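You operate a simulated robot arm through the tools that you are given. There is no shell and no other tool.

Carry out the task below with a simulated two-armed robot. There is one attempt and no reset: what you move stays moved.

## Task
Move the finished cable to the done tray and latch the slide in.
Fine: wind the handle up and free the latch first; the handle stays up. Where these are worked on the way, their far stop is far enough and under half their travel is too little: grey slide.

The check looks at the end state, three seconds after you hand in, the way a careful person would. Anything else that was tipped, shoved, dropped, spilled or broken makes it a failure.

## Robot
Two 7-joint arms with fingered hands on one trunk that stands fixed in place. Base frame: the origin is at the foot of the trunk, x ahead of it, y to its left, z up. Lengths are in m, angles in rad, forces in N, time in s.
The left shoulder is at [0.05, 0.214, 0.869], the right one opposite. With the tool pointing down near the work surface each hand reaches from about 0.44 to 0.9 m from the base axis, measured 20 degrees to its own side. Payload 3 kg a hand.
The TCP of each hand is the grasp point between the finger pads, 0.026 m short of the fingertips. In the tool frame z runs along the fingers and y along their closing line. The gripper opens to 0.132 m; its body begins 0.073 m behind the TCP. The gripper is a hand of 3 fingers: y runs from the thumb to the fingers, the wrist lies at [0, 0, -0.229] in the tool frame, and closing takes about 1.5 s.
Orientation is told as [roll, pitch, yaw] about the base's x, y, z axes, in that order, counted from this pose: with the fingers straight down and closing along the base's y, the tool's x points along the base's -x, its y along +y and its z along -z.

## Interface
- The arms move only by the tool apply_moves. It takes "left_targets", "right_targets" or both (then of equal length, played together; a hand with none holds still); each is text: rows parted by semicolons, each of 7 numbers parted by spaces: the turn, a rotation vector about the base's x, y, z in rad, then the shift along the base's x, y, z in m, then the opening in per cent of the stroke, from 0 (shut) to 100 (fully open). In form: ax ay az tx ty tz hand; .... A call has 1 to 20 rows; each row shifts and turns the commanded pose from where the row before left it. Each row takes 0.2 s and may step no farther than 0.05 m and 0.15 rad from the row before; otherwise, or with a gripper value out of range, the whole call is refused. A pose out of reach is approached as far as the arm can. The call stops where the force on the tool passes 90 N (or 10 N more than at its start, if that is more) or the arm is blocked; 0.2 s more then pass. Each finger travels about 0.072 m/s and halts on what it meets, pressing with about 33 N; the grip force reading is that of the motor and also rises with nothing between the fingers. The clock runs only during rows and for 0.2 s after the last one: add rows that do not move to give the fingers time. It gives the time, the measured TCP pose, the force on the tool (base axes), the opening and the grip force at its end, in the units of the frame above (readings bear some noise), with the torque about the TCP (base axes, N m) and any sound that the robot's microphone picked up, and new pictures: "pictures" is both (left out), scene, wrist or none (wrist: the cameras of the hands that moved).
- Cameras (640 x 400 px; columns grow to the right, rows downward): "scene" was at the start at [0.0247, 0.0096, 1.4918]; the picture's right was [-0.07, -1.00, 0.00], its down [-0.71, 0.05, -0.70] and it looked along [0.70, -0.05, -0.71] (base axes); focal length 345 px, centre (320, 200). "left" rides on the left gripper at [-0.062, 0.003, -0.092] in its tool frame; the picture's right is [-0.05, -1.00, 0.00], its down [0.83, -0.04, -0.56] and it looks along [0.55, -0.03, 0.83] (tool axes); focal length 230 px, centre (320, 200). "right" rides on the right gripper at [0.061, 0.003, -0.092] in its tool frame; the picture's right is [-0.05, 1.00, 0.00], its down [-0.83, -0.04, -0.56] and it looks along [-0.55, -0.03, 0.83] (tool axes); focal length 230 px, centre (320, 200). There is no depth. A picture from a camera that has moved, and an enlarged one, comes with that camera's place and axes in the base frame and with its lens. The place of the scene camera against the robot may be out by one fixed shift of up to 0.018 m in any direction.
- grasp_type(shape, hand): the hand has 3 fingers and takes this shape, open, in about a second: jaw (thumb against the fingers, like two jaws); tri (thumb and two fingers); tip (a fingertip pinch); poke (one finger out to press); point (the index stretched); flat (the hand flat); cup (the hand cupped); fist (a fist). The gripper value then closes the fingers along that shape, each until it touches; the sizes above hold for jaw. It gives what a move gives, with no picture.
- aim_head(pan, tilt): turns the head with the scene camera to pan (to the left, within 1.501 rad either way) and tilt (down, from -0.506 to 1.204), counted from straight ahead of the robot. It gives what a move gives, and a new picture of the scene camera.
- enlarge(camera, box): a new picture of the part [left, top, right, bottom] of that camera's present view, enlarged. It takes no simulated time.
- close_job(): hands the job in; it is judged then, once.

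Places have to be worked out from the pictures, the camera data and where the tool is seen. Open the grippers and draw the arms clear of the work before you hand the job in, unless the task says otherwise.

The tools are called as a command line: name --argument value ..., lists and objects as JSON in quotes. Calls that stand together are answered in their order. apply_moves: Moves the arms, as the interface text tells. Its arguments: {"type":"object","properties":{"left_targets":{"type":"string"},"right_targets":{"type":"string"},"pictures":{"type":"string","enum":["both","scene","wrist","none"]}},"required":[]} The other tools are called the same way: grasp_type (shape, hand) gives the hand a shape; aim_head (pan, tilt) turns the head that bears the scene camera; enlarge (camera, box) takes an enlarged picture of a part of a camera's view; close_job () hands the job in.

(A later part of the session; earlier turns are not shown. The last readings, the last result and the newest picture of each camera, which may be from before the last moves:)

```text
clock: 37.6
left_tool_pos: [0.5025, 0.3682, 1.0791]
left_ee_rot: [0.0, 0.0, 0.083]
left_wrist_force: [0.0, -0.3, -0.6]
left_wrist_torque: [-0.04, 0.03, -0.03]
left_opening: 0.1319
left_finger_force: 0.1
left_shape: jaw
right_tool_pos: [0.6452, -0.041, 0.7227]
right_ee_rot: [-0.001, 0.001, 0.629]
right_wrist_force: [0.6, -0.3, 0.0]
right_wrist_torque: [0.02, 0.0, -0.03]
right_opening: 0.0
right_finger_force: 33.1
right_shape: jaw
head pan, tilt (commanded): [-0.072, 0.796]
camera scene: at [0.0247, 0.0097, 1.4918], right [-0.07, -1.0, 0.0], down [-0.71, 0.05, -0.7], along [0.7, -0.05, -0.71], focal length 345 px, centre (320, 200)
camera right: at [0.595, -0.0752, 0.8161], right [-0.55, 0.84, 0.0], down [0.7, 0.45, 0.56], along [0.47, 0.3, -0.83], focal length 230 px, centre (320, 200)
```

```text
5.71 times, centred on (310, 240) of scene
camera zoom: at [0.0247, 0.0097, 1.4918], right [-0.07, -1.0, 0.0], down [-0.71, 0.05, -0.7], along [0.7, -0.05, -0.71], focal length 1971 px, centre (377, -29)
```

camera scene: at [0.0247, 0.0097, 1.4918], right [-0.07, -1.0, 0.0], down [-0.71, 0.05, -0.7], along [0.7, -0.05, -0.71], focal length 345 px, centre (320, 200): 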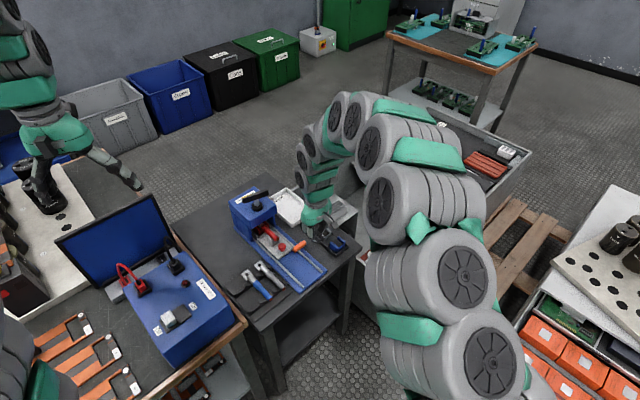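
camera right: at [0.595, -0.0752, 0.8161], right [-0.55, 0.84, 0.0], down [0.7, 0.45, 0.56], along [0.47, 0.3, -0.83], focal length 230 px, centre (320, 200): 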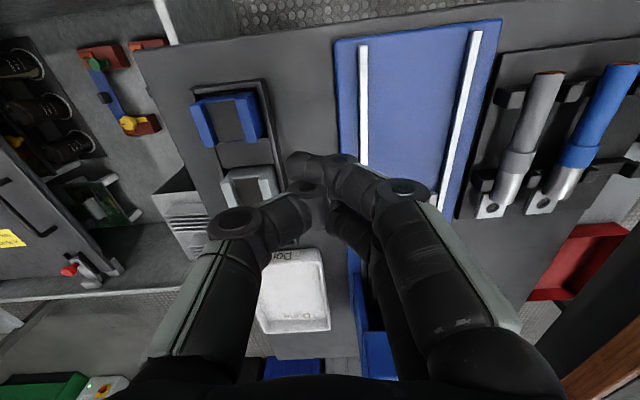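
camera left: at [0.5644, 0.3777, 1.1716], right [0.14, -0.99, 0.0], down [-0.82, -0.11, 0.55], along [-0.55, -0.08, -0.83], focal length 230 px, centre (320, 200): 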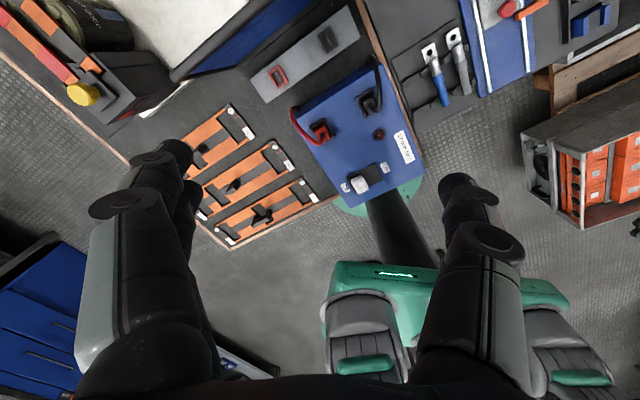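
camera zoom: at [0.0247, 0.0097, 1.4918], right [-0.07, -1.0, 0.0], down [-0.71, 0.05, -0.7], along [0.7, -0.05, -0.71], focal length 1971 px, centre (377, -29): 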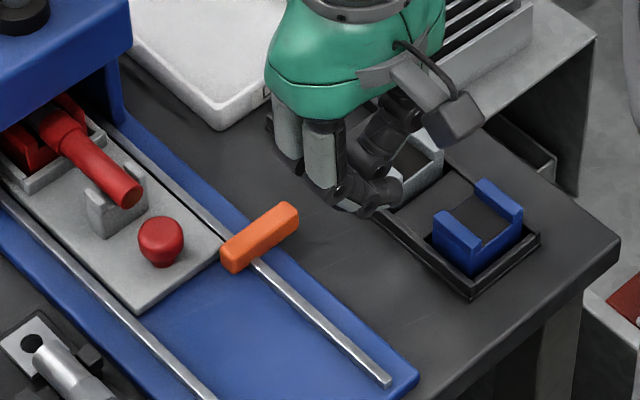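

Fully closed, the jaw fingers cross and bulge, which is a poor pusher; the poke thumb tip actually protrudes about 2 cm at the tool axis. I raise the hand, turn it to yaw ≈ -1.0 so its curled fingers point away from the knob, and switch to poke there.

apply_moves --right_targets "0 0 0 0 0 0.04 40; 0 0 0 0 0 0.04 60; 0 0 -0.148 0 0 0 60; 0 0 -0.148 0 0 0 60; 0 0 -0.148 0 0 0 60; 0 0 -0.148 0 0 0 60; 0 0 -0.148 0 0 0 60; 0 0 -0.148 0 0 0 60; 0 0 -0.148 0 0 0 60; 0 0 -0.148 0 0 0 60; 0 0 -0.148 0 0 0 60; 0 0 -0.148 0 0 0 60; 0 0 -0.148 0 0 0 60; 0 0 0 0 0 0 60" --pictures "none"

grasp_type --hand "right" --shape "poke"

apply_moves --right_targets "0 0 0 0 0 0 0; 0 0 0 0 0 0 0" --pictures "both"

enlarge --camera "scene" --box '[260, 160, 360, 260]'

```text
clock: 40.6
left_tool_pos: [0.5027, 0.3685, 1.0788]
left_ee_rot: [-0.002, 0.0, 0.083]
left_wrist_force: [-0.4, -0.5, -0.2]
left_wrist_torque: [-0.03, -0.01, 0.0]
left_opening: 0.132
left_finger_force: 0.0
left_shape: jaw
right_tool_pos: [0.6449, -0.0426, 0.8032]
right_ee_rot: [0.001, -0.001, -1.002]
right_wrist_force: [0.7, -1.3, 0.3]
right_wrist_torque: [0.02, 0.05, 0.01]
right_opening: 0.0786
right_finger_force: 0.1
right_shape: jaw
head pan, tilt (commanded): [-0.072, 0.796]
```

```text
clock: 41.5
left_tool_pos: [0.5035, 0.3683, 1.079]
left_ee_rot: [0.0, 0.001, 0.083]
left_wrist_force: [0.3, 0.3, 0.1]
left_wrist_torque: [0.02, 0.01, -0.02]
left_opening: 0.1317
left_finger_force: 0.2
left_shape: jaw
right_tool_pos: [0.6458, -0.0412, 0.8026]
right_ee_rot: [0.0, 0.0, -1.0]
right_wrist_force: [0.7, -0.5, 0.1]
right_wrist_torque: [0.01, -0.02, -0.01]
right_opening: 0.0
right_finger_force: 0.1
right_shape: poke
head pan, tilt (commanded): [-0.072, 0.796]
```

```text
clock: 42.1
left_tool_pos: [0.5033, 0.3685, 1.0789]
left_ee_rot: [0.001, 0.0, 0.084]
left_wrist_force: [0.8, 0.2, -0.2]
left_wrist_torque: [0.01, -0.01, -0.02]
left_opening: 0.1321
left_finger_force: 0.0
left_shape: jaw
right_tool_pos: [0.6458, -0.0411, 0.8027]
right_ee_rot: [0.001, 0.0, -1.001]
right_wrist_force: [0.1, -0.1, -0.5]
right_wrist_torque: [0.02, 0.01, 0.0]
right_opening: 0.0003
right_finger_force: 0.0
right_shape: poke
head pan, tilt (commanded): [-0.072, 0.796]
camera scene: at [0.0247, 0.0096, 1.4918], right [-0.07, -1.0, 0.0], down [-0.71, 0.05, -0.7], along [0.7, -0.05, -0.71], focal length 345 px, centre (320, 200)
camera right: at [0.616, 0.011, 0.8962], right [0.87, 0.5, 0.0], down [0.41, -0.72, 0.56], along [0.28, -0.48, -0.83], focal length 230 px, centre (320, 200)
```

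scene: 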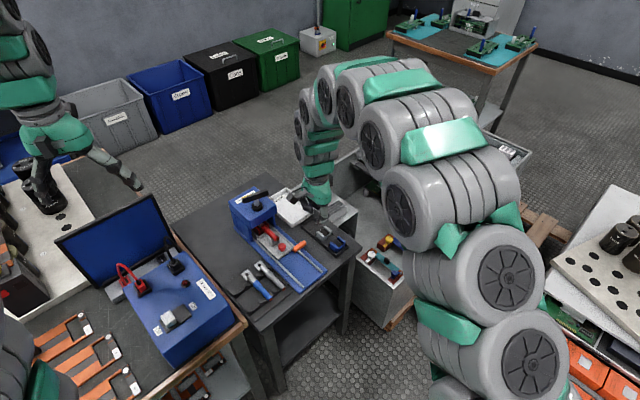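
right: 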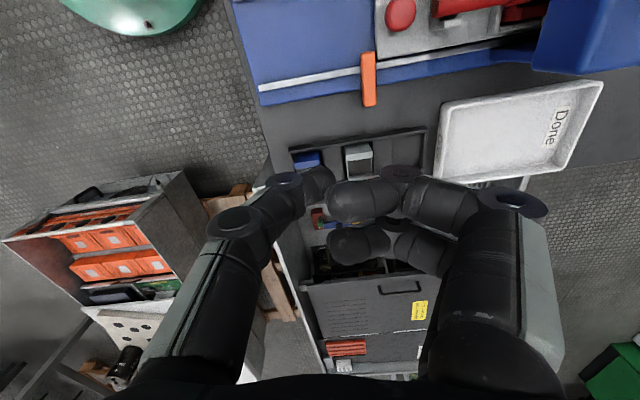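

```text
4.00 times, centred on (310, 210) of scene
camera zoom: at [0.0247, 0.0096, 1.4918], right [-0.07, -1.0, 0.0], down [-0.71, 0.05, -0.7], along [0.7, -0.05, -0.71], focal length 1380 px, centre (360, 160)
```

zoom: 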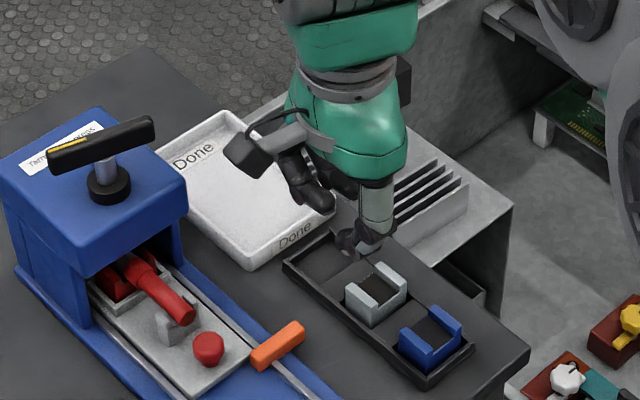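

enlarge --camera "right" --box '[260, 140, 400, 240]'

enlarge --camera "scene" --box '[300, 185, 360, 235]'

```text
4.00 times, centred on (330, 190) of right
camera zoom: at [0.616, 0.011, 0.8962], right [0.87, 0.5, 0.0], down [0.41, -0.72, 0.56], along [0.28, -0.48, -0.83], focal length 920 px, centre (280, 240)
```

zoom: 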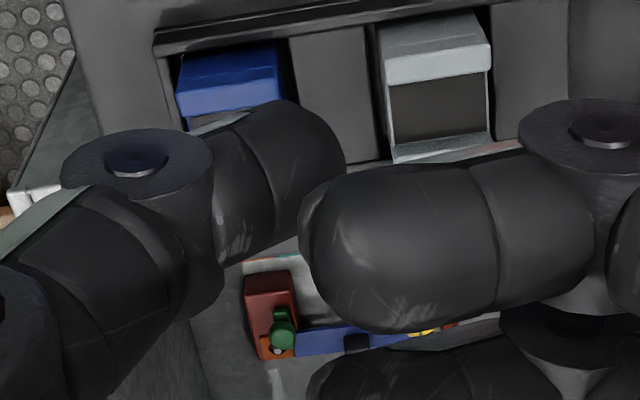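

```text
8.00 times, centred on (330, 210) of scene
camera zoom: at [0.0247, 0.0096, 1.4918], right [-0.07, -1.0, 0.0], down [-0.71, 0.05, -0.7], along [0.7, -0.05, -0.71], focal length 2760 px, centre (240, 120)
```

zoom: 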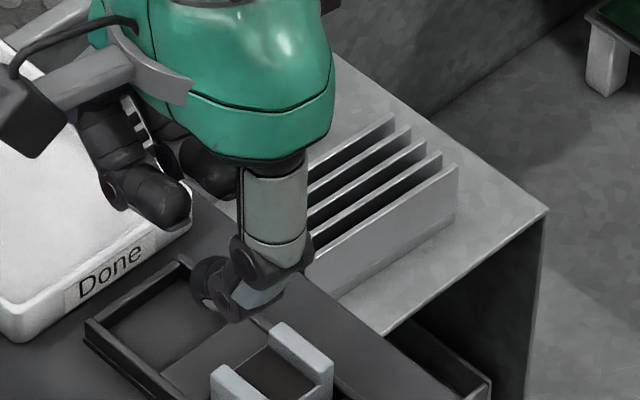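

The thumb's last link lies almost level at about 26 mm below the TCP with its end facing the tool's +y, so it can push the latch's outer end toward the press. Latch pivot refined to (0.669, 0.0115), top z≈0.648; I move to the near side of its outer end and lower to z 0.70 first.

apply_moves --right_targets "0 0 0 0.005 0.0146 -0.03 0; 0 0 0 0 0 -0.035 0; 0 0 0 0 0 -0.037 0; 0 0 0 0 0 0 0" --pictures "both"

enlarge --camera "scene" --box '[270, 200, 350, 270]'

enlarge --camera "right" --box '[260, 40, 440, 200]'

```text
clock: 43.1
left_tool_pos: [0.5022, 0.3691, 1.0797]
left_ee_rot: [0.0, -0.001, 0.082]
left_wrist_force: [0.3, -1.0, -0.1]
left_wrist_torque: [-0.01, 0.01, 0.0]
left_opening: 0.1317
left_finger_force: 0.0
left_shape: jaw
right_tool_pos: [0.6525, -0.0269, 0.7018]
right_ee_rot: [0.002, 0.0, -1.0]
right_wrist_force: [-0.3, 0.2, 0.0]
right_wrist_torque: [-0.01, 0.02, 0.01]
right_opening: 0.0
right_finger_force: 0.1
right_shape: poke
head pan, tilt (commanded): [-0.072, 0.796]
camera scene: at [0.0247, 0.0096, 1.4918], right [-0.07, -1.0, 0.0], down [-0.71, 0.05, -0.7], along [0.7, -0.05, -0.71], focal length 345 px, centre (320, 200)
camera right: at [0.6218, 0.0255, 0.7946], right [0.87, 0.5, 0.0], down [0.41, -0.72, 0.56], along [0.28, -0.48, -0.83], focal length 230 px, centre (320, 200)
```

scene: 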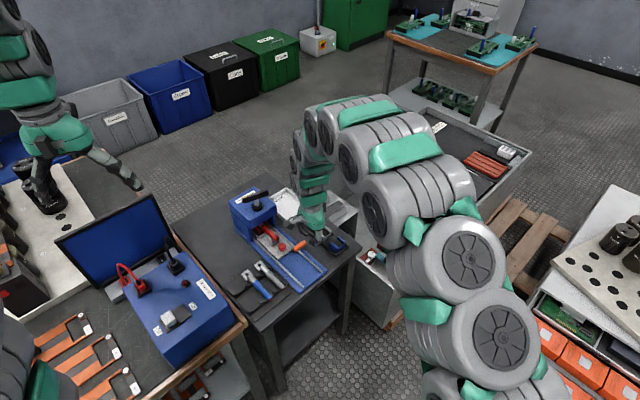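
right: 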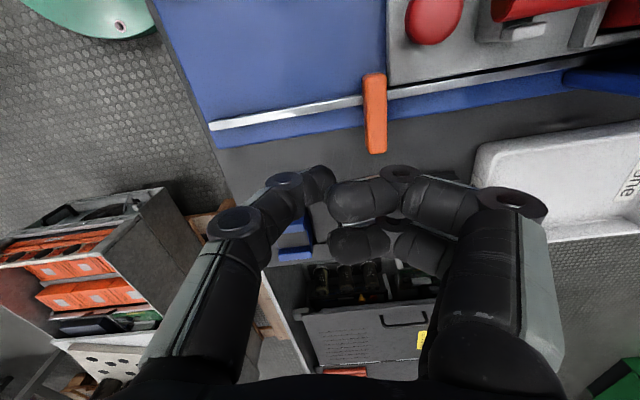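

```text
5.71 times, centred on (310, 235) of scene
camera zoom: at [0.0247, 0.0096, 1.4918], right [-0.07, -1.0, 0.0], down [-0.71, 0.05, -0.7], along [0.7, -0.05, -0.71], focal length 1971 px, centre (377, 0)
```

zoom: 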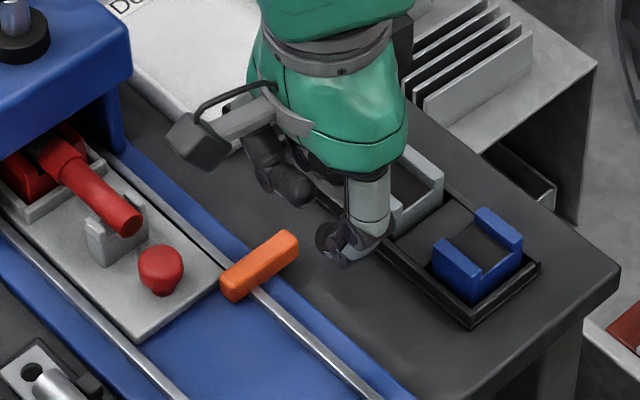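

```text
2.50 times, centred on (350, 120) of right
camera zoom: at [0.6218, 0.0255, 0.7946], right [0.87, 0.5, 0.0], down [0.41, -0.72, 0.56], along [0.28, -0.48, -0.83], focal length 575 px, centre (245, 400)
```

zoom: 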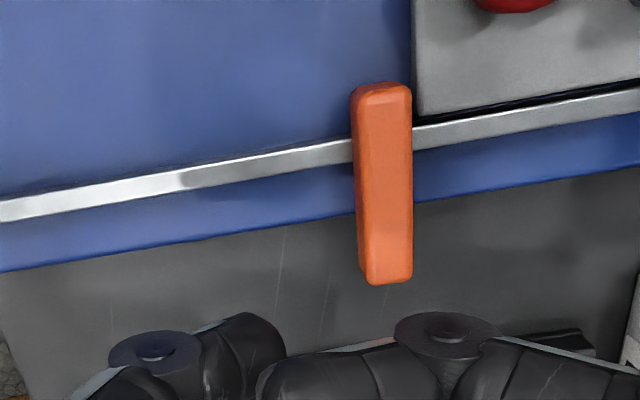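

The tip is now just on the robot side of the latch's outer end, slightly far out. I shift 3 mm inward, lower to TCP z≈0.666 so the thumb link is level with the bar, and check for contact.

apply_moves --right_targets "0 0 0 -0.0035 0.0005 -0.018 0; 0 0 0 0 0 -0.018 0; 0 0 0 0 0 0 0" --pictures "wrist"

enlarge --camera "scene" --box '[280, 215, 340, 265]'

enlarge --camera "right" --box '[280, 80, 420, 200]'

```text
clock: 43.9
left_tool_pos: [0.5028, 0.3684, 1.078]
left_ee_rot: [0.002, -0.002, 0.084]
left_wrist_force: [-0.2, -0.5, -0.9]
left_wrist_torque: [0.0, 0.01, -0.01]
left_opening: 0.1321
left_finger_force: 0.1
left_shape: jaw
right_tool_pos: [0.6471, -0.0263, 0.6655]
right_ee_rot: [0.001, -0.001, -1.0]
right_wrist_force: [0.3, -0.5, 0.6]
right_wrist_torque: [-0.02, -0.02, 0.03]
right_opening: 0.0002
right_finger_force: 0.1
right_shape: poke
head pan, tilt (commanded): [-0.072, 0.796]
camera right: at [0.6177, 0.0265, 0.7585], right [0.87, 0.5, 0.0], down [0.41, -0.72, 0.56], along [0.28, -0.48, -0.83], focal length 230 px, centre (320, 200)
```

right: 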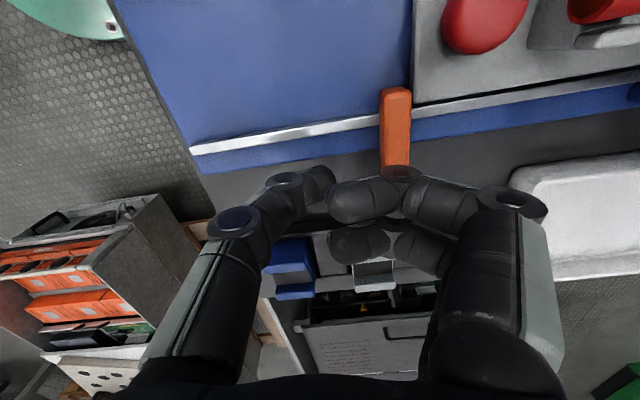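

```text
8.00 times, centred on (310, 240) of scene
camera zoom: at [0.0247, 0.0096, 1.4918], right [-0.07, -1.0, 0.0], down [-0.71, 0.05, -0.7], along [0.7, -0.05, -0.71], focal length 2760 px, centre (400, -120)
```

zoom: 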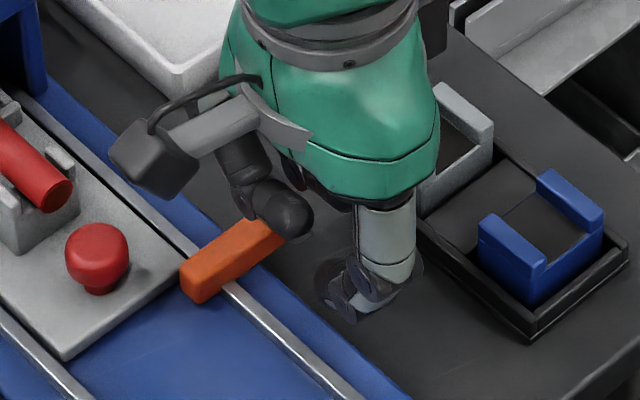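

```text
3.33 times, centred on (350, 140) of right
camera zoom: at [0.6177, 0.0265, 0.7585], right [0.87, 0.5, 0.0], down [0.41, -0.72, 0.56], along [0.28, -0.48, -0.83], focal length 767 px, centre (220, 400)
```

zoom: 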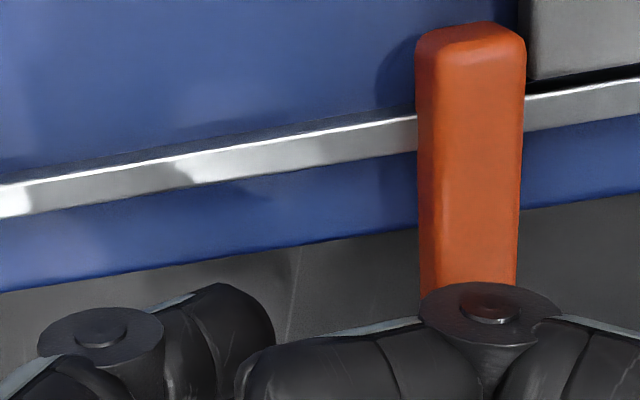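

The thumb tip is lined up to meet the latch's outer end when moved along the rails. I push 20 mm toward the press in small steps.

apply_moves --right_targets "0 0 0 0.004 0.003 0 0; 0 0 0 0.004 0.003 0 0; 0 0 0 0.004 0.003 0 0; 0 0 0 0.004 0.003 0 0" --pictures "wrist"

enlarge --camera "scene" --box '[280, 215, 340, 265]'

enlarge --camera "right" --box '[280, 80, 420, 200]'

```text
clock: 44.9
left_tool_pos: [0.5011, 0.3698, 1.0789]
left_ee_rot: [0.0, 0.001, 0.084]
left_wrist_force: [-0.9, 0.0, 0.3]
left_wrist_torque: [0.04, -0.02, -0.02]
left_opening: 0.1316
left_finger_force: 0.1
left_shape: jaw
right_tool_pos: [0.6621, -0.0158, 0.6641]
right_ee_rot: [0.001, -0.001, -1.001]
right_wrist_force: [0.0, -0.2, -1.4]
right_wrist_torque: [0.01, 0.01, 0.03]
right_opening: 0.0001
right_finger_force: 0.1
right_shape: poke
head pan, tilt (commanded): [-0.072, 0.796]
camera right: at [0.6334, 0.0384, 0.758], right [0.87, 0.5, 0.0], down [0.41, -0.72, 0.56], along [0.28, -0.48, -0.83], focal length 230 px, centre (320, 200)
```

right: 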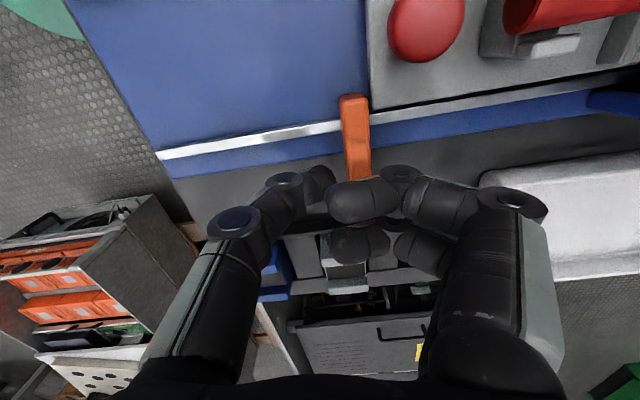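

```text
8.00 times, centred on (310, 240) of scene
camera zoom: at [0.0247, 0.0096, 1.4918], right [-0.07, -1.0, 0.0], down [-0.71, 0.05, -0.7], along [0.7, -0.05, -0.71], focal length 2760 px, centre (400, -120)
```

zoom: 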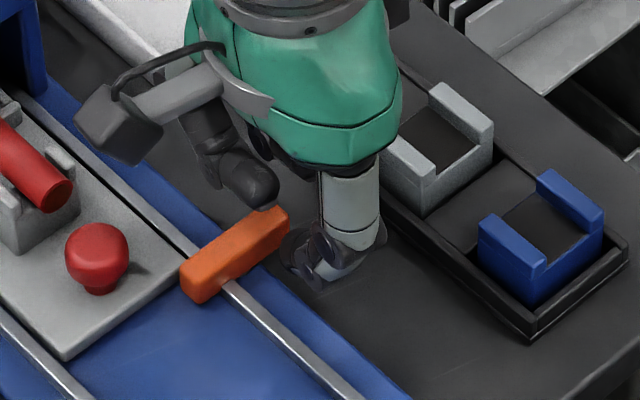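

```text
3.33 times, centred on (350, 140) of right
camera zoom: at [0.6334, 0.0384, 0.758], right [0.87, 0.5, 0.0], down [0.41, -0.72, 0.56], along [0.28, -0.48, -0.83], focal length 767 px, centre (220, 400)
```

zoom: 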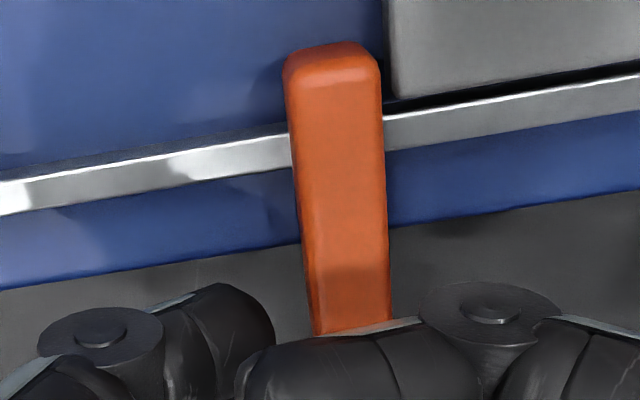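

No contact yet; the tip is about 8 mm short and overlaps only the last part of the bar. I shift 5 mm inward and push on a further 16 mm.

apply_moves --right_targets "0 0 0 -0.003 0.004 0 0; 0 0 0 0.004 0.003 0 0; 0 0 0 0.004 0.003 0 0; 0 0 0 0.004 0.003 0 0" --pictures "wrist"

enlarge --camera "scene" --box '[280, 215, 340, 265]'

enlarge --camera "right" --box '[280, 80, 420, 200]'

```text
clock: 45.9
left_tool_pos: [0.5025, 0.3678, 1.0783]
left_ee_rot: [0.0, -0.001, 0.084]
left_wrist_force: [0.2, -0.2, 0.5]
left_wrist_torque: [0.01, 0.0, 0.0]
left_opening: 0.1317
left_finger_force: 0.0
left_shape: jaw
right_tool_pos: [0.6709, -0.0024, 0.6643]
right_ee_rot: [-0.001, 0.001, -0.999]
right_wrist_force: [-2.2, -10.1, 1.1]
right_wrist_torque: [-0.18, 0.04, 0.01]
right_opening: 0.0
right_finger_force: 0.0
right_shape: poke
head pan, tilt (commanded): [-0.072, 0.796]
camera right: at [0.6418, 0.0499, 0.7577], right [0.87, 0.5, 0.0], down [0.41, -0.72, 0.56], along [0.27, -0.48, -0.83], focal length 230 px, centre (320, 200)
```

right: 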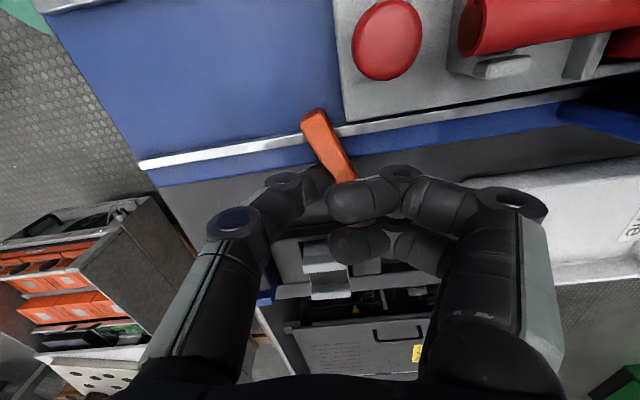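

```text
8.00 times, centred on (310, 240) of scene
camera zoom: at [0.0247, 0.0095, 1.4918], right [-0.07, -1.0, 0.0], down [-0.71, 0.05, -0.7], along [0.7, -0.05, -0.71], focal length 2760 px, centre (400, -120)
```

zoom: 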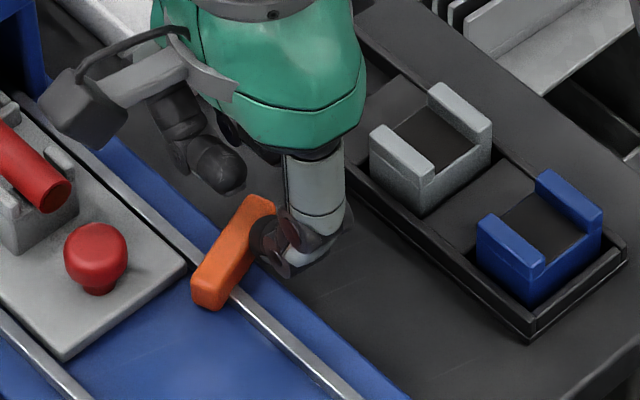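

```text
3.33 times, centred on (350, 140) of right
camera zoom: at [0.6418, 0.0499, 0.7577], right [0.87, 0.5, 0.0], down [0.41, -0.72, 0.56], along [0.27, -0.48, -0.83], focal length 767 px, centre (220, 400)
```

zoom: 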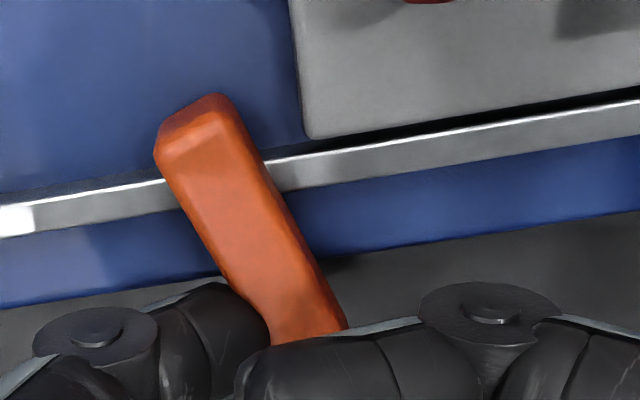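

The latch is swinging counter-clockwise (about 28° now) with only 10 N. I continue along the arc, drifting slightly outward.

apply_moves --right_targets "0 0 0 0.0046 0.0021 0 0; 0 0 0 0.0046 0.0021 0 0; 0 0 0 0.0046 0.0021 0 0" --pictures "wrist"

enlarge --camera "scene" --box '[280, 215, 340, 265]'

enlarge --camera "right" --box '[280, 80, 420, 200]'

```text
clock: 46.7
left_tool_pos: [0.5022, 0.3691, 1.0792]
left_ee_rot: [0.002, 0.001, 0.083]
left_wrist_force: [-0.4, 0.3, -0.8]
left_wrist_torque: [0.04, -0.01, 0.0]
left_opening: 0.132
left_finger_force: 0.0
left_shape: jaw
right_tool_pos: [0.6853, 0.0067, 0.6655]
right_ee_rot: [0.003, 0.0, -0.999]
right_wrist_force: [0.6, -1.9, 1.1]
right_wrist_torque: [-0.01, -0.03, -0.01]
right_opening: 0.0
right_finger_force: 0.0
right_shape: poke
head pan, tilt (commanded): [-0.072, 0.796]
camera right: at [0.6567, 0.0588, 0.7587], right [0.87, 0.5, 0.0], down [0.41, -0.72, 0.56], along [0.28, -0.48, -0.83], focal length 230 px, centre (320, 200)
```

right: 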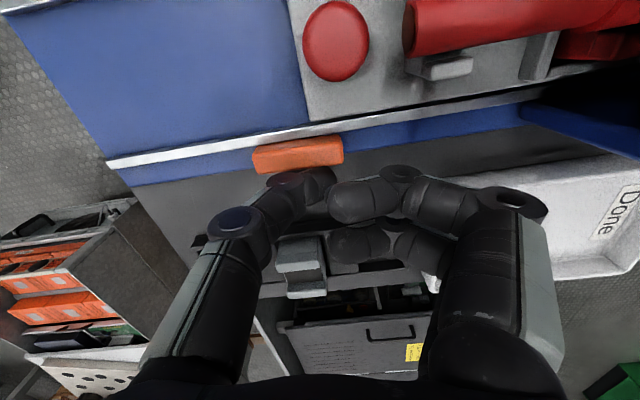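

```text
8.00 times, centred on (310, 240) of scene
camera zoom: at [0.0247, 0.0097, 1.4918], right [-0.07, -1.0, 0.0], down [-0.71, 0.05, -0.7], along [0.7, -0.05, -0.71], focal length 2760 px, centre (400, -120)
```

zoom: 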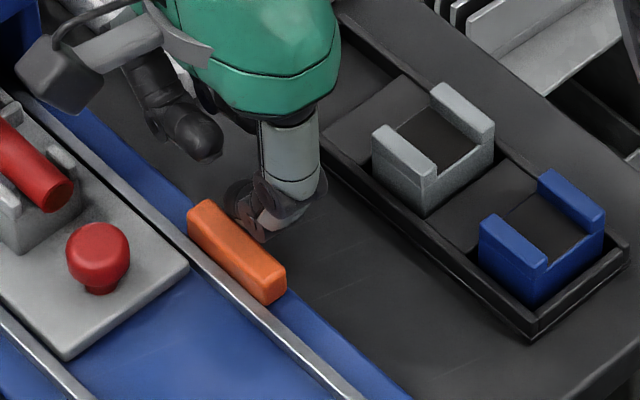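

```text
3.33 times, centred on (350, 140) of right
camera zoom: at [0.6567, 0.0588, 0.7587], right [0.87, 0.5, 0.0], down [0.41, -0.72, 0.56], along [0.28, -0.48, -0.83], focal length 767 px, centre (220, 400)
```

zoom: 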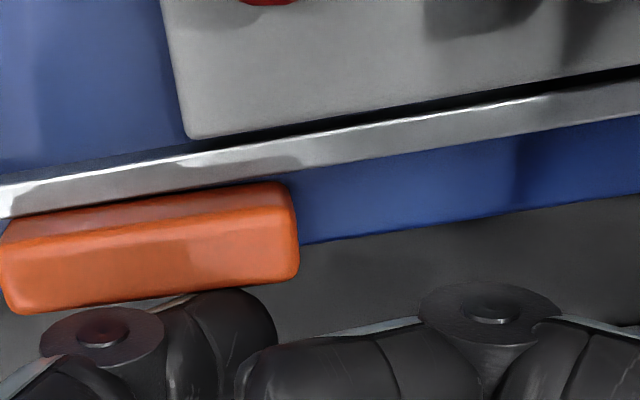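

The latch now lies parallel to the rail, clear of the slide. I raise the right hand, restore the jaw shape, and turn it to yaw 0.63 above the red knob, which this last near-vertical view places at about (0.659, 0.062).

apply_moves --right_targets "0 0 0 0.002 -0.003 0.03 0; 0 0 0 0 0 0.04 0; 0 0 0 0 0 0.04 0; 0 0 0 0 0 0.045 0; 0 0 0 0 0 0.045 0" --pictures "none"

grasp_type --hand "right" --shape "jaw"

apply_moves --right_targets "0 0 0.148 -0.0032 0.0052 0 60; 0 0 0.148 -0.0032 0.0052 0 40; 0 0 0.148 -0.0032 0.0052 0 35; 0 0 0.148 -0.0032 0.0052 0 35; 0 0 0.148 -0.0032 0.0052 0 35; 0 0 0.148 -0.0032 0.0052 0 35; 0 0 0.148 -0.0032 0.0052 0 35; 0 0 0.148 -0.0032 0.0052 0 35; 0 0 0.148 -0.0032 0.0052 0 35; 0 0 0.148 -0.0032 0.0052 0 35; 0 0 0.148 -0.0032 0.0052 0 35; 0 0 0 0 0 0 35" --pictures "both"

enlarge --camera "right" --box '[220, 100, 420, 260]'

```text
clock: 47.9
left_tool_pos: [0.5029, 0.368, 1.079]
left_ee_rot: [0.0, 0.0, 0.082]
left_wrist_force: [-0.5, 0.3, -0.1]
left_wrist_torque: [-0.02, 0.01, -0.01]
left_opening: 0.132
left_finger_force: 0.1
left_shape: jaw
right_tool_pos: [0.6871, 0.0013, 0.8647]
right_ee_rot: [0.0, -0.001, -1.0]
right_wrist_force: [0.0, -0.6, 0.4]
right_wrist_torque: [0.02, -0.02, 0.01]
right_opening: 0.0
right_finger_force: 0.2
right_shape: poke
head pan, tilt (commanded): [-0.072, 0.796]
```

```text
clock: 48.8
left_tool_pos: [0.5018, 0.3684, 1.079]
left_ee_rot: [-0.001, -0.001, 0.083]
left_wrist_force: [0.5, -0.6, 0.0]
left_wrist_torque: [-0.03, -0.01, 0.0]
left_opening: 0.1321
left_finger_force: 0.0
left_shape: jaw
right_tool_pos: [0.6868, 0.001, 0.8637]
right_ee_rot: [-0.001, 0.0, -0.999]
right_wrist_force: [-0.2, 0.0, -0.6]
right_wrist_torque: [0.01, 0.0, 0.0]
right_opening: 0.1318
right_finger_force: 0.0
right_shape: jaw
head pan, tilt (commanded): [-0.072, 0.796]
```

```text
clock: 51.4
left_tool_pos: [0.5021, 0.3686, 1.0788]
left_ee_rot: [-0.001, 0.001, 0.083]
left_wrist_force: [0.1, -0.6, 0.1]
left_wrist_torque: [0.01, -0.02, 0.04]
left_opening: 0.1319
left_finger_force: 0.1
left_shape: jaw
right_tool_pos: [0.6524, 0.0585, 0.8652]
right_ee_rot: [-0.001, 0.0, 0.629]
right_wrist_force: [0.2, -0.6, -1.2]
right_wrist_torque: [0.03, -0.05, -0.02]
right_opening: 0.0468
right_finger_force: 0.1
right_shape: jaw
head pan, tilt (commanded): [-0.072, 0.796]
camera scene: at [0.0247, 0.0096, 1.4918], right [-0.07, -1.0, 0.0], down [-0.71, 0.05, -0.7], along [0.7, -0.05, -0.71], focal length 345 px, centre (320, 200)
camera right: at [0.6018, 0.0245, 0.9577], right [-0.55, 0.84, 0.0], down [0.7, 0.45, 0.56], along [0.47, 0.3, -0.83], focal length 230 px, centre (320, 200)
```

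scene: 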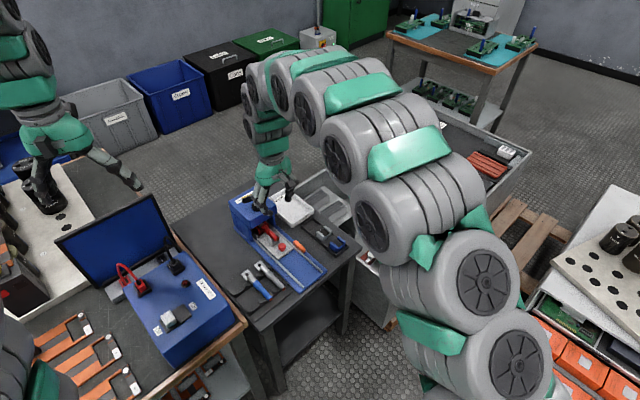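
right: 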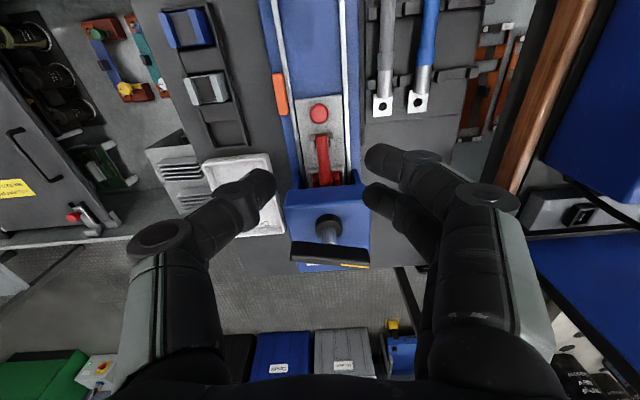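

```text
2.50 times, centred on (320, 180) of right
camera zoom: at [0.6018, 0.0245, 0.9577], right [-0.55, 0.84, 0.0], down [0.7, 0.45, 0.56], along [0.47, 0.3, -0.83], focal length 575 px, centre (320, 250)
```

zoom: 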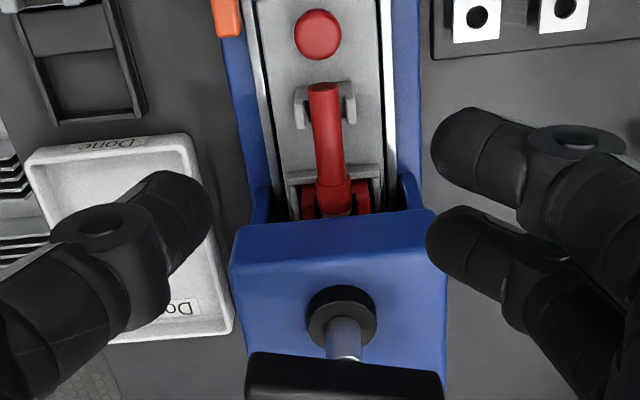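

The knob measures (0.660, 0.061) and sits between the fingers as planned. I descend to z≈0.70 and check clearances to the latch and cable.

apply_moves --right_targets "0 0 0 0 0 -0.04 35; 0 0 0 0 0 -0.04 35; 0 0 0 0 0 -0.04 35; 0 0 0 0 0 -0.025 35; 0 0 0 0 0 -0.02 35; 0 0 0 0 0 0 35" --pictures "both"

enlarge --camera "right" --box '[220, 100, 420, 260]'

enlarge --camera "scene" --box '[240, 190, 330, 265]'

```text
clock: 52.8
left_tool_pos: [0.502, 0.3681, 1.0794]
left_ee_rot: [0.001, -0.002, 0.083]
left_wrist_force: [-0.4, 0.5, 0.4]
left_wrist_torque: [0.0, -0.02, 0.02]
left_opening: 0.1319
left_finger_force: 0.1
left_shape: jaw
right_tool_pos: [0.652, 0.0592, 0.7]
right_ee_rot: [0.0, -0.001, 0.628]
right_wrist_force: [0.4, 0.2, 0.6]
right_wrist_torque: [0.0, -0.02, 0.01]
right_opening: 0.0464
right_finger_force: 0.0
right_shape: jaw
head pan, tilt (commanded): [-0.072, 0.796]
camera scene: at [0.0247, 0.0096, 1.4918], right [-0.07, -1.0, 0.0], down [-0.71, 0.05, -0.7], along [0.7, -0.05, -0.71], focal length 345 px, centre (320, 200)
camera right: at [0.6018, 0.025, 0.7933], right [-0.55, 0.84, 0.0], down [0.7, 0.45, 0.56], along [0.47, 0.3, -0.83], focal length 230 px, centre (320, 200)
```

scene: 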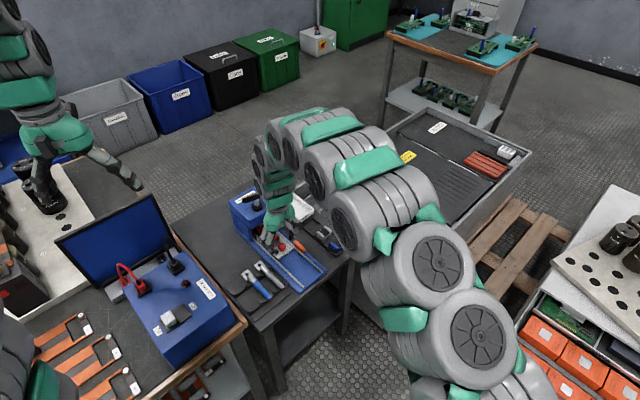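
right: 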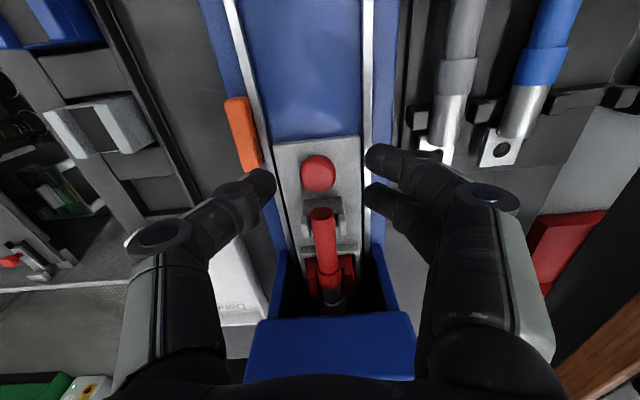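

```text
2.50 times, centred on (320, 180) of right
camera zoom: at [0.6018, 0.025, 0.7933], right [-0.55, 0.84, 0.0], down [0.7, 0.45, 0.56], along [0.47, 0.3, -0.83], focal length 575 px, centre (320, 250)
```

zoom: 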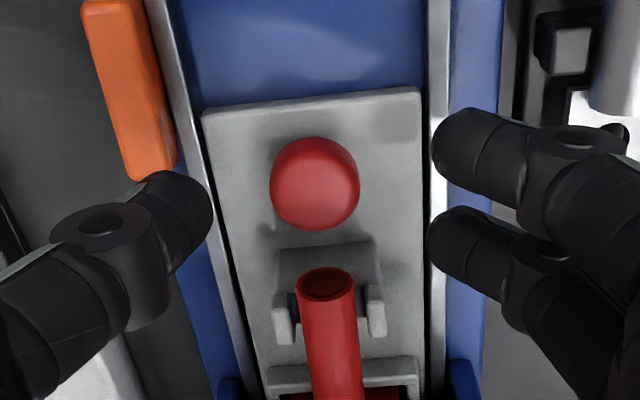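

```text
5.33 times, centred on (285, 228) of scene
camera zoom: at [0.0247, 0.0096, 1.4918], right [-0.07, -1.0, 0.0], down [-0.71, 0.05, -0.7], along [0.7, -0.05, -0.71], focal length 1840 px, centre (507, 53)
```

zoom: 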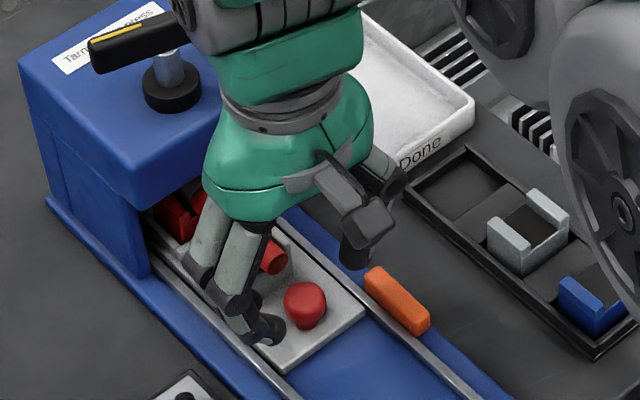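

The horizontal thumb link's knuckle would pass low over the freed latch at this height. I tilt the hand 0.15 rad about the slide axis so the thumb side rises, shift 6 mm forward to centre on the knob, and descend to z≈0.677.

apply_moves --right_targets "-0.121 -0.088 0 0.0048 0.0035 0 35; 0 0 0 0 0 -0.012 35; 0 0 0 0 0 -0.011 35; 0 0 0 0 0 0 35" --pictures "wrist"

enlarge --camera "right" --box '[220, 100, 420, 260]'

enlarge --camera "scene" --box '[250, 200, 320, 260]'

```text
clock: 53.8
left_tool_pos: [0.5028, 0.3689, 1.0787]
left_ee_rot: [0.002, 0.001, 0.083]
left_wrist_force: [-0.4, -0.4, 0.3]
left_wrist_torque: [-0.02, 0.0, 0.03]
left_opening: 0.1319
left_finger_force: 0.1
left_shape: jaw
right_tool_pos: [0.6562, 0.0623, 0.6762]
right_ee_rot: [-0.152, 0.001, 0.63]
right_wrist_force: [0.1, -0.6, 0.6]
right_wrist_torque: [-0.02, -0.01, 0.02]
right_opening: 0.0466
right_finger_force: 0.1
right_shape: jaw
head pan, tilt (commanded): [-0.072, 0.796]
camera right: at [0.5983, 0.0388, 0.7685], right [-0.54, 0.83, -0.15], down [0.65, 0.52, 0.55], along [0.54, 0.2, -0.82], focal length 230 px, centre (320, 200)
```

right: 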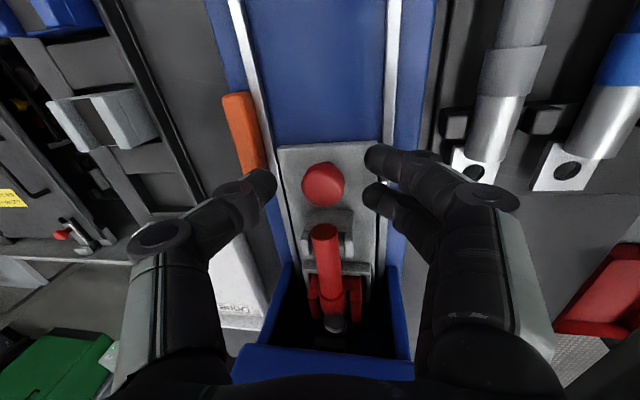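

```text
2.50 times, centred on (320, 180) of right
camera zoom: at [0.5983, 0.0388, 0.7685], right [-0.54, 0.83, -0.15], down [0.65, 0.52, 0.55], along [0.54, 0.2, -0.82], focal length 575 px, centre (320, 250)
```

zoom: 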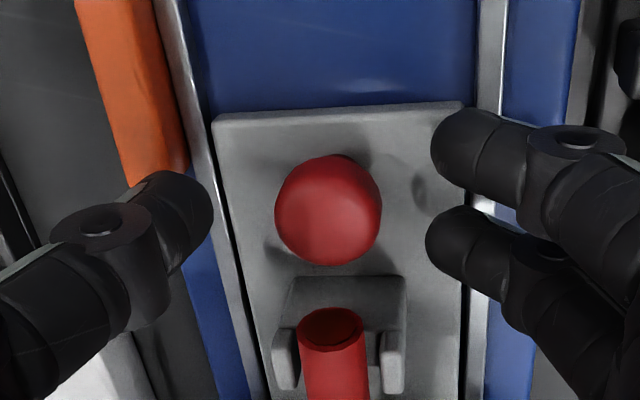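

```text
6.67 times, centred on (285, 230) of scene
camera zoom: at [0.0247, 0.0096, 1.4918], right [-0.07, -1.0, 0.0], down [-0.71, 0.05, -0.7], along [0.7, -0.05, -0.71], focal length 2300 px, centre (553, 0)
```

zoom: 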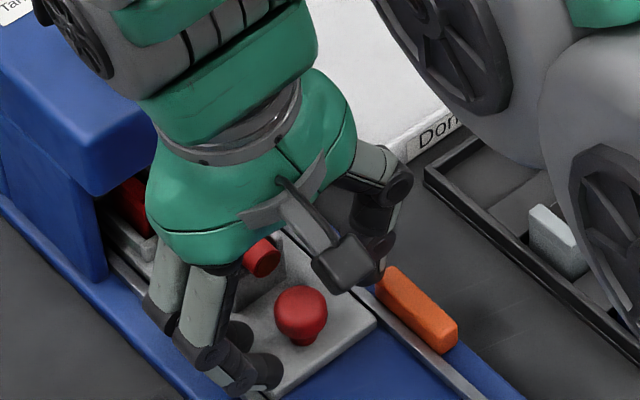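

The knob is centred between thumb and fingers. I close on it.

apply_moves --right_targets "0 0 0 0 0 0 20; 0 0 0 0 0 0 10; 0 0 0 0 0 0 0; 0 0 0 0 0 0 0; 0 0 0 0 0 0 0; 0 0 0 0 0 0 0" --pictures "wrist"

enlarge --camera "right" --box '[220, 100, 420, 260]'

enlarge --camera "scene" --box '[250, 200, 320, 260]'

```text
clock: 55.2
left_tool_pos: [0.5022, 0.3677, 1.0797]
left_ee_rot: [0.001, -0.001, 0.085]
left_wrist_force: [0.1, -0.1, 0.4]
left_wrist_torque: [0.01, -0.01, -0.03]
left_opening: 0.1316
left_finger_force: 0.0
left_shape: jaw
right_tool_pos: [0.6579, 0.0609, 0.6759]
right_ee_rot: [-0.151, 0.003, 0.629]
right_wrist_force: [-0.7, -3.1, -7.6]
right_wrist_torque: [0.04, 0.02, -0.03]
right_opening: 0.0123
right_finger_force: 33.2
right_shape: jaw
head pan, tilt (commanded): [-0.072, 0.796]
camera right: at [0.5983, 0.0387, 0.7685], right [-0.54, 0.83, -0.15], down [0.65, 0.52, 0.55], along [0.54, 0.2, -0.82], focal length 230 px, centre (320, 200)
```

right: 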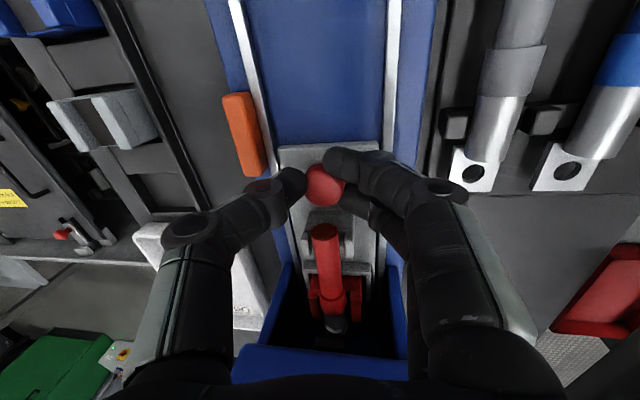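

```text
2.50 times, centred on (320, 180) of right
camera zoom: at [0.5983, 0.0387, 0.7685], right [-0.54, 0.83, -0.15], down [0.65, 0.52, 0.55], along [0.54, 0.2, -0.82], focal length 575 px, centre (320, 250)
```

zoom: 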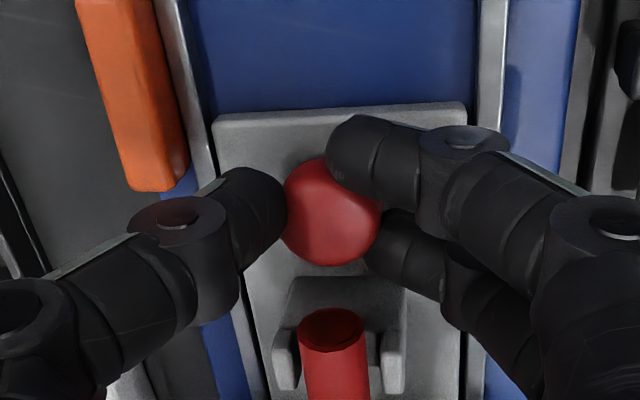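

```text
6.67 times, centred on (285, 230) of scene
camera zoom: at [0.0248, 0.0096, 1.4918], right [-0.07, -1.0, 0.0], down [-0.71, 0.05, -0.7], along [0.7, -0.05, -0.71], focal length 2300 px, centre (553, 0)
```

zoom: 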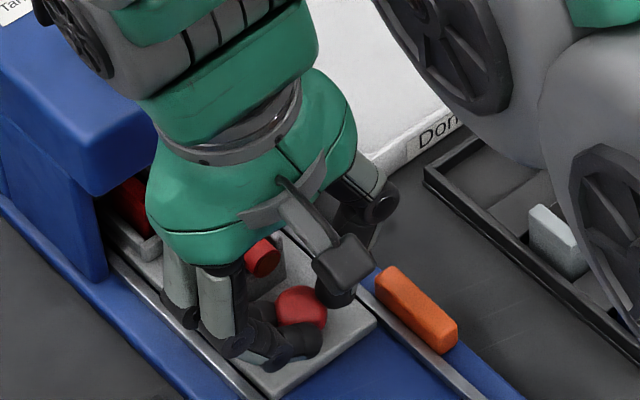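

The knob is gripped (opening 0.012). I pull the slide out along the rails, 30 mm first, watching the force.

apply_moves --right_targets "0 0 0 -0.0081 -0.0059 0 0; 0 0 0 -0.0081 -0.0059 0 0; 0 0 0 -0.0081 -0.0059 0 0" --pictures "wrist"

enlarge --camera "right" --box '[220, 100, 420, 300]'

```text
clock: 56.0
left_tool_pos: [0.5022, 0.3687, 1.079]
left_ee_rot: [-0.001, -0.001, 0.085]
left_wrist_force: [0.6, 0.2, 0.2]
left_wrist_torque: [0.02, 0.01, -0.03]
left_opening: 0.1319
left_finger_force: 0.2
left_shape: jaw
right_tool_pos: [0.6337, 0.0443, 0.6762]
right_ee_rot: [-0.149, 0.001, 0.628]
right_wrist_force: [5.4, -9.3, -7.3]
right_wrist_torque: [-0.09, -0.04, 0.05]
right_opening: 0.0114
right_finger_force: 33.2
right_shape: jaw
head pan, tilt (commanded): [-0.072, 0.796]
camera right: at [0.5746, 0.0208, 0.7687], right [-0.54, 0.83, -0.15], down [0.65, 0.52, 0.56], along [0.54, 0.2, -0.82], focal length 230 px, centre (320, 200)
```

right: 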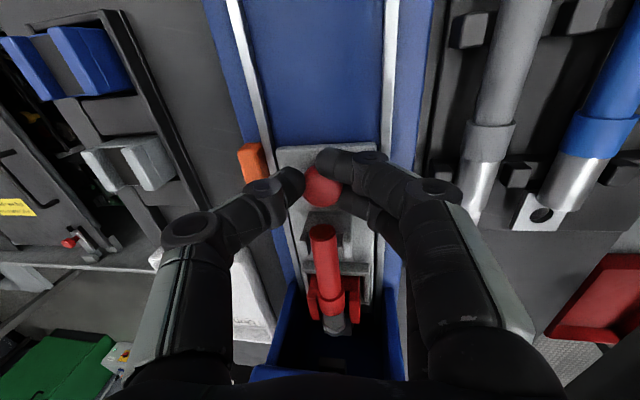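

```text
2.00 times, centred on (320, 200) of right
camera zoom: at [0.5746, 0.0208, 0.7687], right [-0.54, 0.83, -0.15], down [0.65, 0.52, 0.56], along [0.54, 0.2, -0.82], focal length 460 px, centre (320, 200)
```

zoom: 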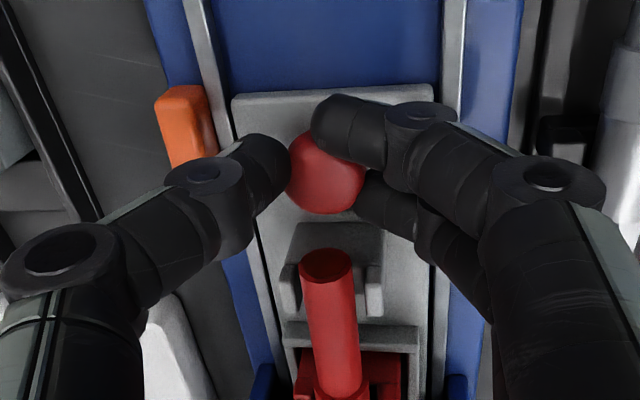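

The slide follows smoothly, with about 10 N sideways. I keep pulling with a tiny sideways correction, another 70 mm.

apply_moves --right_targets "0 0 0 -0.0078 -0.0062 0 0; 0 0 0 -0.0079 -0.0061 0 0; 0 0 0 -0.008 -0.006 0 0; 0 0 0 -0.008 -0.006 0 0; 0 0 0 -0.008 -0.006 0 0; 0 0 0 -0.008 -0.006 0 0; 0 0 0 -0.008 -0.006 0 0" --pictures "both"

enlarge --camera "scene" --box '[230, 180, 350, 290]'

```text
clock: 57.6
left_tool_pos: [0.5027, 0.3683, 1.0789]
left_ee_rot: [-0.001, 0.0, 0.083]
left_wrist_force: [0.8, 1.2, -0.3]
left_wrist_torque: [0.02, -0.05, -0.01]
left_opening: 0.132
left_finger_force: 0.1
left_shape: jaw
right_tool_pos: [0.5769, 0.002, 0.6764]
right_ee_rot: [-0.148, 0.002, 0.628]
right_wrist_force: [13.2, -17.3, -0.5]
right_wrist_torque: [-0.36, -0.25, 0.01]
right_opening: 0.0114
right_finger_force: 33.2
right_shape: jaw
head pan, tilt (commanded): [-0.072, 0.796]
camera scene: at [0.0249, 0.0094, 1.4918], right [-0.07, -1.0, 0.0], down [-0.71, 0.05, -0.7], along [0.7, -0.05, -0.71], focal length 345 px, centre (320, 200)
camera right: at [0.5182, -0.0216, 0.7681], right [-0.54, 0.83, -0.15], down [0.65, 0.52, 0.55], along [0.54, 0.2, -0.82], focal length 230 px, centre (320, 200)
```

scene: 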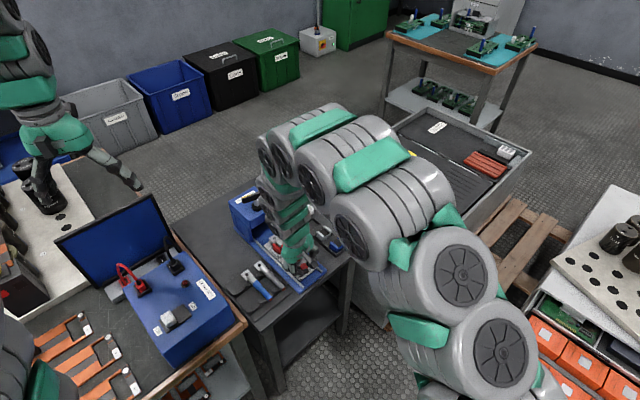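
right: 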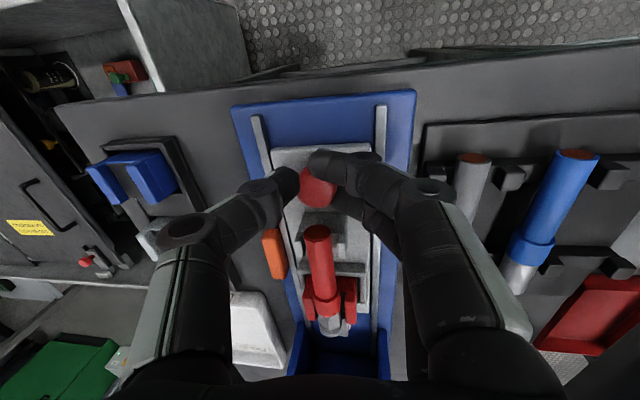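

```text
3.64 times, centred on (290, 235) of scene
camera zoom: at [0.0249, 0.0094, 1.4918], right [-0.07, -1.0, 0.0], down [-0.71, 0.05, -0.7], along [0.7, -0.05, -0.71], focal length 1254 px, centre (429, 73)
```

zoom: 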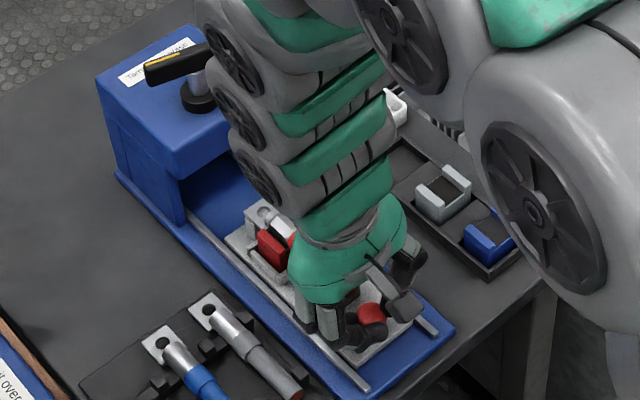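

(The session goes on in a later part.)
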